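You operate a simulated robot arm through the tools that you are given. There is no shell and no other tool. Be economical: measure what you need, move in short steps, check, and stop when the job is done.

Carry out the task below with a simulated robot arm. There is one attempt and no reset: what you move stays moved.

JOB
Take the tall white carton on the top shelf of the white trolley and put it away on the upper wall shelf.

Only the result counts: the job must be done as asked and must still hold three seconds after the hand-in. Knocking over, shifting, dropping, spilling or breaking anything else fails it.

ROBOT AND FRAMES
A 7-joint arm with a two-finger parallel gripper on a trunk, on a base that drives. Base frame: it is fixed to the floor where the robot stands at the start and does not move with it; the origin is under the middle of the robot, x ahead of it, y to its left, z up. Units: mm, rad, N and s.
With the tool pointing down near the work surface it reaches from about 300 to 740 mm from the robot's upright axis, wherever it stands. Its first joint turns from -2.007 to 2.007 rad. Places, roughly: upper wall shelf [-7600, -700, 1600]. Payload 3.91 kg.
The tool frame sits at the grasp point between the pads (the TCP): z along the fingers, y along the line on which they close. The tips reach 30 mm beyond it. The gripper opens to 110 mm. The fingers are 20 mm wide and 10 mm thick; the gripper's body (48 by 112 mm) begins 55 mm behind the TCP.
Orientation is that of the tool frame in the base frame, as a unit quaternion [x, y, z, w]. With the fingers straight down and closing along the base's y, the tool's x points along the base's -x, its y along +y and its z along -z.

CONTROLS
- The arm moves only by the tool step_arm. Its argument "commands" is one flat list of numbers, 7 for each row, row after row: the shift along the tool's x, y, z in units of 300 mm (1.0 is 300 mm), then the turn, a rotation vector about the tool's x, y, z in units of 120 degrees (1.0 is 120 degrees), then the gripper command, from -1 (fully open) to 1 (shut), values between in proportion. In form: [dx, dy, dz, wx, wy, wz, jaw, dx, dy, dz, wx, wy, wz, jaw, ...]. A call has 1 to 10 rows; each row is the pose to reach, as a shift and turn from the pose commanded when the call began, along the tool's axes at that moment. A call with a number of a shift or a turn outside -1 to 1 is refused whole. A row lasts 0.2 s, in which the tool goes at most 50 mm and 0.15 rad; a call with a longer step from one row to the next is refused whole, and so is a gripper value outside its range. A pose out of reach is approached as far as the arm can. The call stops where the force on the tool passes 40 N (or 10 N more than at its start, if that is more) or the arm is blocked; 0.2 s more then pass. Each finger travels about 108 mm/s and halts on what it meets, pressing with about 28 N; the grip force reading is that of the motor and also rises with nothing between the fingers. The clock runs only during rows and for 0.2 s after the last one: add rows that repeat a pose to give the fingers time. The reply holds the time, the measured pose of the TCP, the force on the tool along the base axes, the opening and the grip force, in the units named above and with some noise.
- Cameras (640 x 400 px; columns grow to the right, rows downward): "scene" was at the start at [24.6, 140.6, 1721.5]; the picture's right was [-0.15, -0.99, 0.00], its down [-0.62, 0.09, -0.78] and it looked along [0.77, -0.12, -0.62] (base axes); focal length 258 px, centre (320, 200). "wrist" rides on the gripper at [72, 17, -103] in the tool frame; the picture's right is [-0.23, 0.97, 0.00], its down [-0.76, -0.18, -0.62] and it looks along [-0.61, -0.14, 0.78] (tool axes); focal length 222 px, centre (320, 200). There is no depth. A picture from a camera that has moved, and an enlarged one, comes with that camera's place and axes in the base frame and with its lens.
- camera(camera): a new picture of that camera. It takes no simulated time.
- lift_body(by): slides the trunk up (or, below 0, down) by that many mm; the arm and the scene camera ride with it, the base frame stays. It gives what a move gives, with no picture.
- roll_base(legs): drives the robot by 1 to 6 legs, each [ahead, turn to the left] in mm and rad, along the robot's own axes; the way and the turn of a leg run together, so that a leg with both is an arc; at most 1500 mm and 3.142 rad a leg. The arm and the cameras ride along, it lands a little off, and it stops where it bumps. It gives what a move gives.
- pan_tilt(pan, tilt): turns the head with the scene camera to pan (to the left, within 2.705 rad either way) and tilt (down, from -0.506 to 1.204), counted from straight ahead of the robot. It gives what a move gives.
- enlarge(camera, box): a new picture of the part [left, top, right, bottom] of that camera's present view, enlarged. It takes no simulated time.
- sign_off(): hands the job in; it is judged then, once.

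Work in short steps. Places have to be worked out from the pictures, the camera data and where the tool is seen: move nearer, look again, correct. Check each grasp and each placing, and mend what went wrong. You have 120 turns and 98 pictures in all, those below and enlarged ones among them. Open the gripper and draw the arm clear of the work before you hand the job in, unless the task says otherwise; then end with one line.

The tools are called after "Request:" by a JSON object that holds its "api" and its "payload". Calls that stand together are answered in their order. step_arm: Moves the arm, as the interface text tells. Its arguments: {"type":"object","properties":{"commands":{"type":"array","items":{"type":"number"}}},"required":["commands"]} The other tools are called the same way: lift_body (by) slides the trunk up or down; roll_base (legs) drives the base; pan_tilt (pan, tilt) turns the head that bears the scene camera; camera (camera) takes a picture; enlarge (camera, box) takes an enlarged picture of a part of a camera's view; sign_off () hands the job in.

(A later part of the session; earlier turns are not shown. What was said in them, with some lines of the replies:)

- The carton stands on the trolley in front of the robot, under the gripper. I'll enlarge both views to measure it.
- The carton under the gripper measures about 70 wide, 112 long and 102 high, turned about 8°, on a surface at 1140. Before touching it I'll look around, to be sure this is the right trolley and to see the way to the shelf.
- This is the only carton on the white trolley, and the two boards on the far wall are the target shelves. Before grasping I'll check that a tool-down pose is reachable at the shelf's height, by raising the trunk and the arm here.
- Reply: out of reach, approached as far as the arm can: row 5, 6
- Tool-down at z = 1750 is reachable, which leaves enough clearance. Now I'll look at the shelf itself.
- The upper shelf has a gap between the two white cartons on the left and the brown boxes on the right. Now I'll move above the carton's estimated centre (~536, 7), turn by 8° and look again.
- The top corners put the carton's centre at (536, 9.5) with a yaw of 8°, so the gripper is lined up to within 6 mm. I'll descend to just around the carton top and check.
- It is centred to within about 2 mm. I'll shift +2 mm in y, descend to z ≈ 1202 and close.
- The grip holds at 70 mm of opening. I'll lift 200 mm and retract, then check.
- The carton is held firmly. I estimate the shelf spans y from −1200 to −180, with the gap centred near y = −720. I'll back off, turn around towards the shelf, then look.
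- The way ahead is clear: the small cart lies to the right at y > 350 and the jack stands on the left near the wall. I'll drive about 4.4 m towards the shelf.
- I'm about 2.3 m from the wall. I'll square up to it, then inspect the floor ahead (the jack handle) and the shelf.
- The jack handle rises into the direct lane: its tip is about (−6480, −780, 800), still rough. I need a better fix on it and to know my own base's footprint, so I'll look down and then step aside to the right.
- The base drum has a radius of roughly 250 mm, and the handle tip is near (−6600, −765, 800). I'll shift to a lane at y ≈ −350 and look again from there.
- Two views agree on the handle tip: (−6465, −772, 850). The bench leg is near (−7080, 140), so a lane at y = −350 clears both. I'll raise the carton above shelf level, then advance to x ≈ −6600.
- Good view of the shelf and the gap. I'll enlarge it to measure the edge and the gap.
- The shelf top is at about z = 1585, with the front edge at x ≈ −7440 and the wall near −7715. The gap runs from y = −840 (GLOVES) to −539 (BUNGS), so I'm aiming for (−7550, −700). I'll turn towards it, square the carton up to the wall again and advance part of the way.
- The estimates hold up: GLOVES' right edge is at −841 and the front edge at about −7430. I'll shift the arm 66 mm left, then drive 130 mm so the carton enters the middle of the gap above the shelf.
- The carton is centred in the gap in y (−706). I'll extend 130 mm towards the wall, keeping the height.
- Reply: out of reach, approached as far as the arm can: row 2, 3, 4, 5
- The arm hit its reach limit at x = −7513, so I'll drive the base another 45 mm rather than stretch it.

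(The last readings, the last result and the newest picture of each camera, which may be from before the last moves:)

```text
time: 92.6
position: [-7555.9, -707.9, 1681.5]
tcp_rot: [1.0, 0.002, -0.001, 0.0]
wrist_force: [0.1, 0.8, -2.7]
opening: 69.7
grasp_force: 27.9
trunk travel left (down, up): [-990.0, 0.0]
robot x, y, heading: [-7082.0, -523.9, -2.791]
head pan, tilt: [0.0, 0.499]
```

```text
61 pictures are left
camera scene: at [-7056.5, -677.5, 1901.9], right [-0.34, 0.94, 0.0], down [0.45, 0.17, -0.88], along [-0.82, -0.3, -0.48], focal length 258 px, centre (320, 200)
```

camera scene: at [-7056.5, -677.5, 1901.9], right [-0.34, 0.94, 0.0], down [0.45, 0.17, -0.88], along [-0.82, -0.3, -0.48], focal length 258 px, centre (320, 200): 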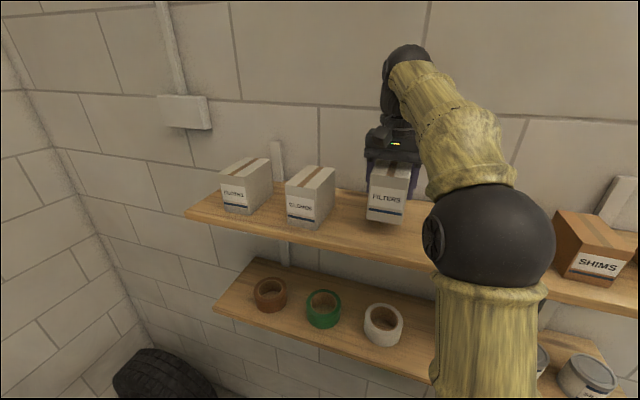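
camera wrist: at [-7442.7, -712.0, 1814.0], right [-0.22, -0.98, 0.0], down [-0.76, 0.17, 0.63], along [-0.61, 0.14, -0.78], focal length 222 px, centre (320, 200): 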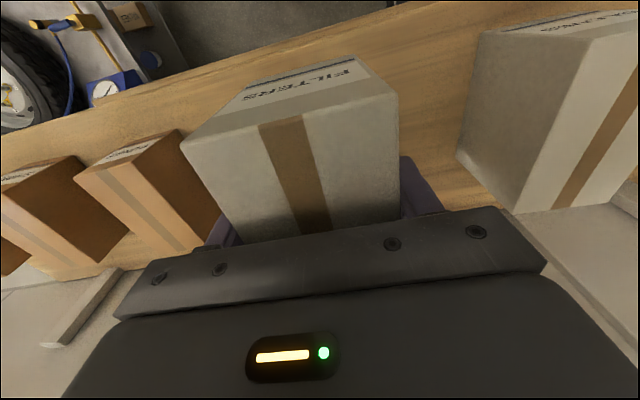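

The carton's bottom is about 1619, some 30 mm above the shelf. I'll descend in small steps until contact.

Request:
{"api": "step_arm", "payload": {"commands": [0, 0, 0.03, 0, 0, 0, 1, 0, 0, 0.05, 0, 0, 0, 1, 0, 0, 0.065, 0, 0, 0, 1, 0, 0, 0.075, 0, 0, 0, 1, 0, 0, 0.085, 0, 0, 0, 1, 0, 0, 0.095, 0, 0, 0, 1, 0, 0, 0.105, 0, 0, 0, 1]}}

Request:
{"api": "enlarge", "payload": {"camera": "scene", "box": [270, 120, 462, 240]}}

```text
time: 94.2
position: [-7555.1, -707.9, 1648.8]
tcp_rot: [1.0, 0.003, -0.001, 0.0]
wrist_force: [0.9, -0.3, -3.0]
opening: 69.8
grasp_force: 28.1
trunk travel left (down, up): [-990.0, 0.0]
robot x, y, heading: [-7079.5, -525.4, -2.792]
head pan, tilt: [0.0, 0.499]
```

```text
3.33 times, centred on (366, 180) of scene
camera zoom: at [-7057.1, -677.9, 1901.9], right [-0.34, 0.94, 0.0], down [0.45, 0.17, -0.88], along [-0.82, -0.3, -0.48], focal length 862 px, centre (167, 267)
```

zoom: 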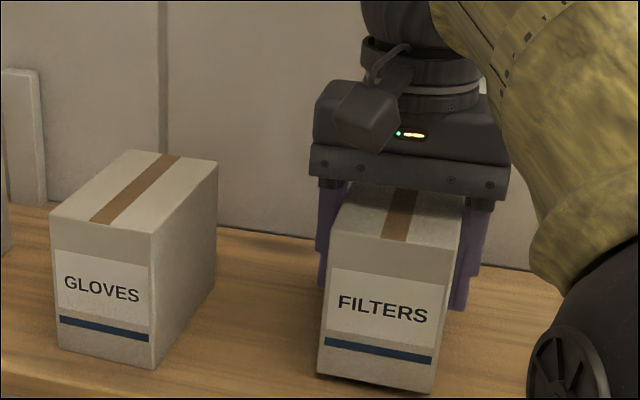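

Nearly touching, with a thin shadow under the front. I'll continue in 2 mm steps.

Request:
{"api": "step_arm", "payload": {"commands": [0, 0, 0.007, 0, 0, 0, 1, 0, 0, 0.014, 0, 0, 0, 1, 0, 0, 0.021, 0, 0, 0, 1, 0, 0, 0.028, 0, 0, 0, 1, 0, 0, 0.035, 0, 0, 0, 1, 0, 0, 0.042, 0, 0, 0, 1]}}

Request:
{"api": "enlarge", "payload": {"camera": "scene", "box": [270, 120, 462, 240]}}

```text
time: 95.6
position: [-7555.5, -707.1, 1638.2]
tcp_rot: [1.0, 0.003, -0.003, 0.001]
wrist_force: [-2.6, -1.6, 23.3]
opening: 69.2
grasp_force: 28.2
trunk travel left (down, up): [-990.0, 0.0]
robot x, y, heading: [-7081.0, -525.1, -2.787]
head pan, tilt: [0.0, 0.499]
```

```text
3.33 times, centred on (366, 180) of scene
camera zoom: at [-7055.4, -677.3, 1902.1], right [-0.34, 0.94, 0.0], down [0.45, 0.17, -0.88], along [-0.82, -0.3, -0.48], focal length 862 px, centre (167, 267)
```

zoom: 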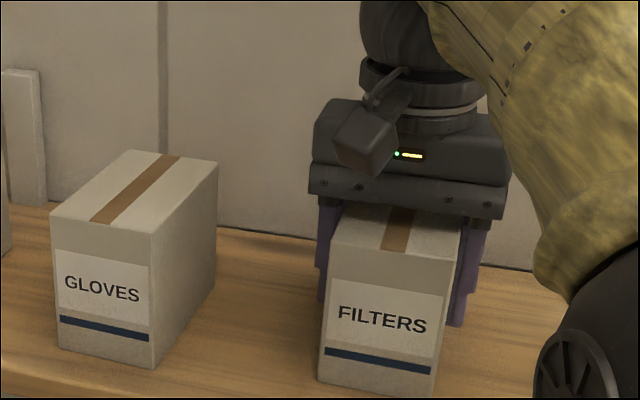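

Contact at 23 N: the carton is resting on the shelf. I'll ease the pressure slightly and open gently.

Request:
{"api": "step_arm", "payload": {"commands": [0, 0, -0.005, 0, 0, 0, 1, 0, 0, -0.005, 0, 0, 0, 0.2, 0, 0, -0.005, 0, 0, 0, -0.1, 0, 0, -0.005, 0, 0, 0, -0.4, 0, 0, -0.005, 0, 0, 0, -0.7, 0, 0, -0.005, 0, 0, 0, -0.9, 0, 0, -0.005, 0, 0, 0, -0.9]}}

Request:
{"api": "enlarge", "payload": {"camera": "scene", "box": [270, 120, 462, 240]}}

Request:
{"api": "camera", "payload": {"camera": "wrist"}}

```text
time: 97.2
position: [-7555.1, -707.4, 1638.3]
tcp_rot: [1.0, 0.003, -0.001, 0.0]
wrist_force: [-0.1, 1.2, -0.1]
opening: 104.4
grasp_force: 0.1
trunk travel left (down, up): [-990.0, 0.0]
robot x, y, heading: [-7080.0, -524.6, -2.789]
head pan, tilt: [0.0, 0.499]
```

```text
3.33 times, centred on (366, 180) of scene
camera zoom: at [-7056.7, -677.7, 1901.9], right [-0.34, 0.94, 0.0], down [0.45, 0.17, -0.88], along [-0.82, -0.3, -0.48], focal length 862 px, centre (167, 267)
```

zoom: 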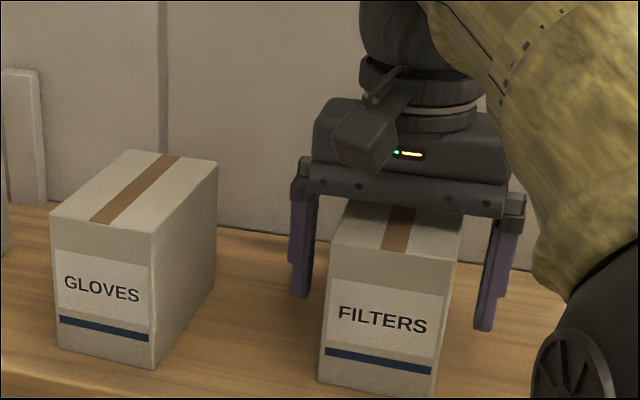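

```text
57 pictures are left
camera wrist: at [-7484.3, -724.5, 1741.8], right [-0.22, -0.98, 0.0], down [-0.76, 0.17, 0.62], along [-0.61, 0.14, -0.78], focal length 222 px, centre (320, 200)
```

wrist: 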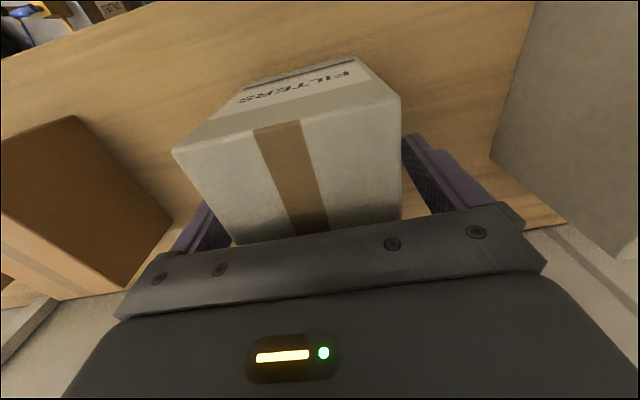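

The carton stands free on the shelf. I'll rise 35 mm, slide the open fingers straight back along the carton's sides towards the room, and check.

Request:
{"api": "step_arm", "payload": {"commands": [0, 0, -0.06, 0, 0, 0, -0.9, 0, 0, -0.12, 0, 0, 0, -0.9, 0, 0, -0.15, 0, 0, 0, -0.9, 0.1, 0, -0.17, 0, 0, 0, -0.9, 0.2, 0, -0.19, 0, 0, 0, -0.9, 0.3, 0, -0.21, 0, 0, 0, -0.9, 0.42, 0, -0.23, 0, 0, 0, -0.9, 0.52, 0, -0.25, 0, 0, 0, -0.9, 0.52, 0, -0.25, 0, 0, 0, -0.9]}}

Request:
{"api": "camera", "payload": {"camera": "scene"}}

Request:
{"api": "camera", "payload": {"camera": "wrist"}}

```text
time: 99.2
position: [-7400.5, -707.1, 1713.6]
tcp_rot: [1.0, 0.003, -0.001, 0.0]
wrist_force: [-0.8, 0.1, -0.6]
opening: 104.4
grasp_force: 0.1
trunk travel left (down, up): [-990.0, 0.0]
robot x, y, heading: [-7077.8, -523.1, -2.784]
head pan, tilt: [0.0, 0.499]
```

```text
56 pictures are left
camera scene: at [-7058.0, -678.1, 1901.9], right [-0.34, 0.94, 0.0], down [0.45, 0.17, -0.88], along [-0.82, -0.3, -0.48], focal length 258 px, centre (320, 200)
```

scene: 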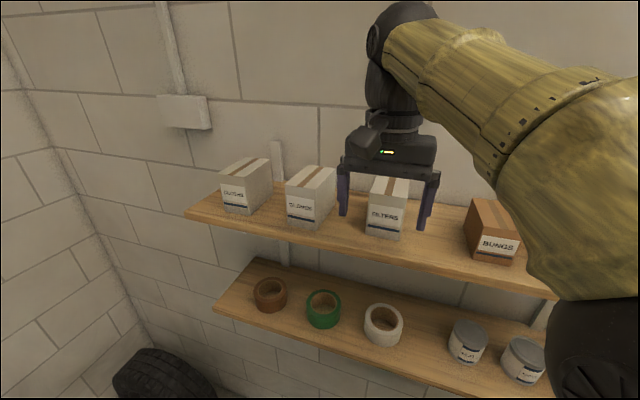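

```text
55 pictures are left
camera wrist: at [-7329.3, -723.6, 1816.6], right [-0.22, -0.98, 0.0], down [-0.76, 0.17, 0.62], along [-0.61, 0.14, -0.78], focal length 222 px, centre (320, 200)
```

wrist: 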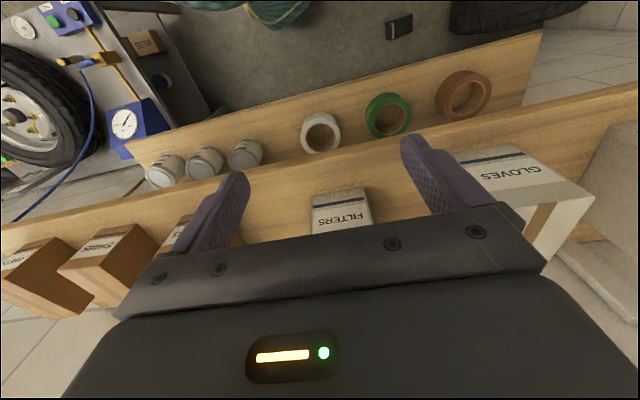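

The carton stands upright and squared beside GLOVES, with nothing else moved. I'll back the base off 200 mm along the way it came and do a last check.

Request:
{"api": "roll_base", "payload": {"legs": [[-200, 0]]}}

Request:
{"api": "camera", "payload": {"camera": "scene"}}

```text
time: 100.8
position: [-7210.7, -636.5, 1714.2]
tcp_rot: [1.0, 0.003, -0.002, 0.0]
wrist_force: [0.0, -0.5, -0.1]
opening: 104.6
grasp_force: 0.1
trunk travel left (down, up): [-990.0, 0.0]
robot x, y, heading: [-6888.4, -451.1, -2.791]
head pan, tilt: [0.0, 0.499]
```

```text
54 pictures are left
camera scene: at [-6868.2, -608.4, 1901.9], right [-0.35, 0.94, 0.0], down [0.45, 0.17, -0.88], along [-0.82, -0.3, -0.48], focal length 258 px, centre (320, 200)
```

scene: 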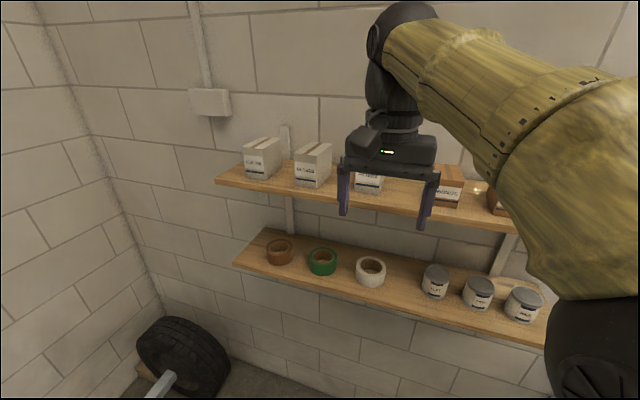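

The carton rests stably on the upper shelf, the gripper is open and the arm is clear, so I'm handing in.

Request:
{"api": "sign_off", "payload": {}}

```text
The job is handed in.
```

The white FILTERS carton now stands upright on the upper wall shelf, beside the GLOVES carton; the gripper is open, the arm is clear, and I saw nothing else disturbed.
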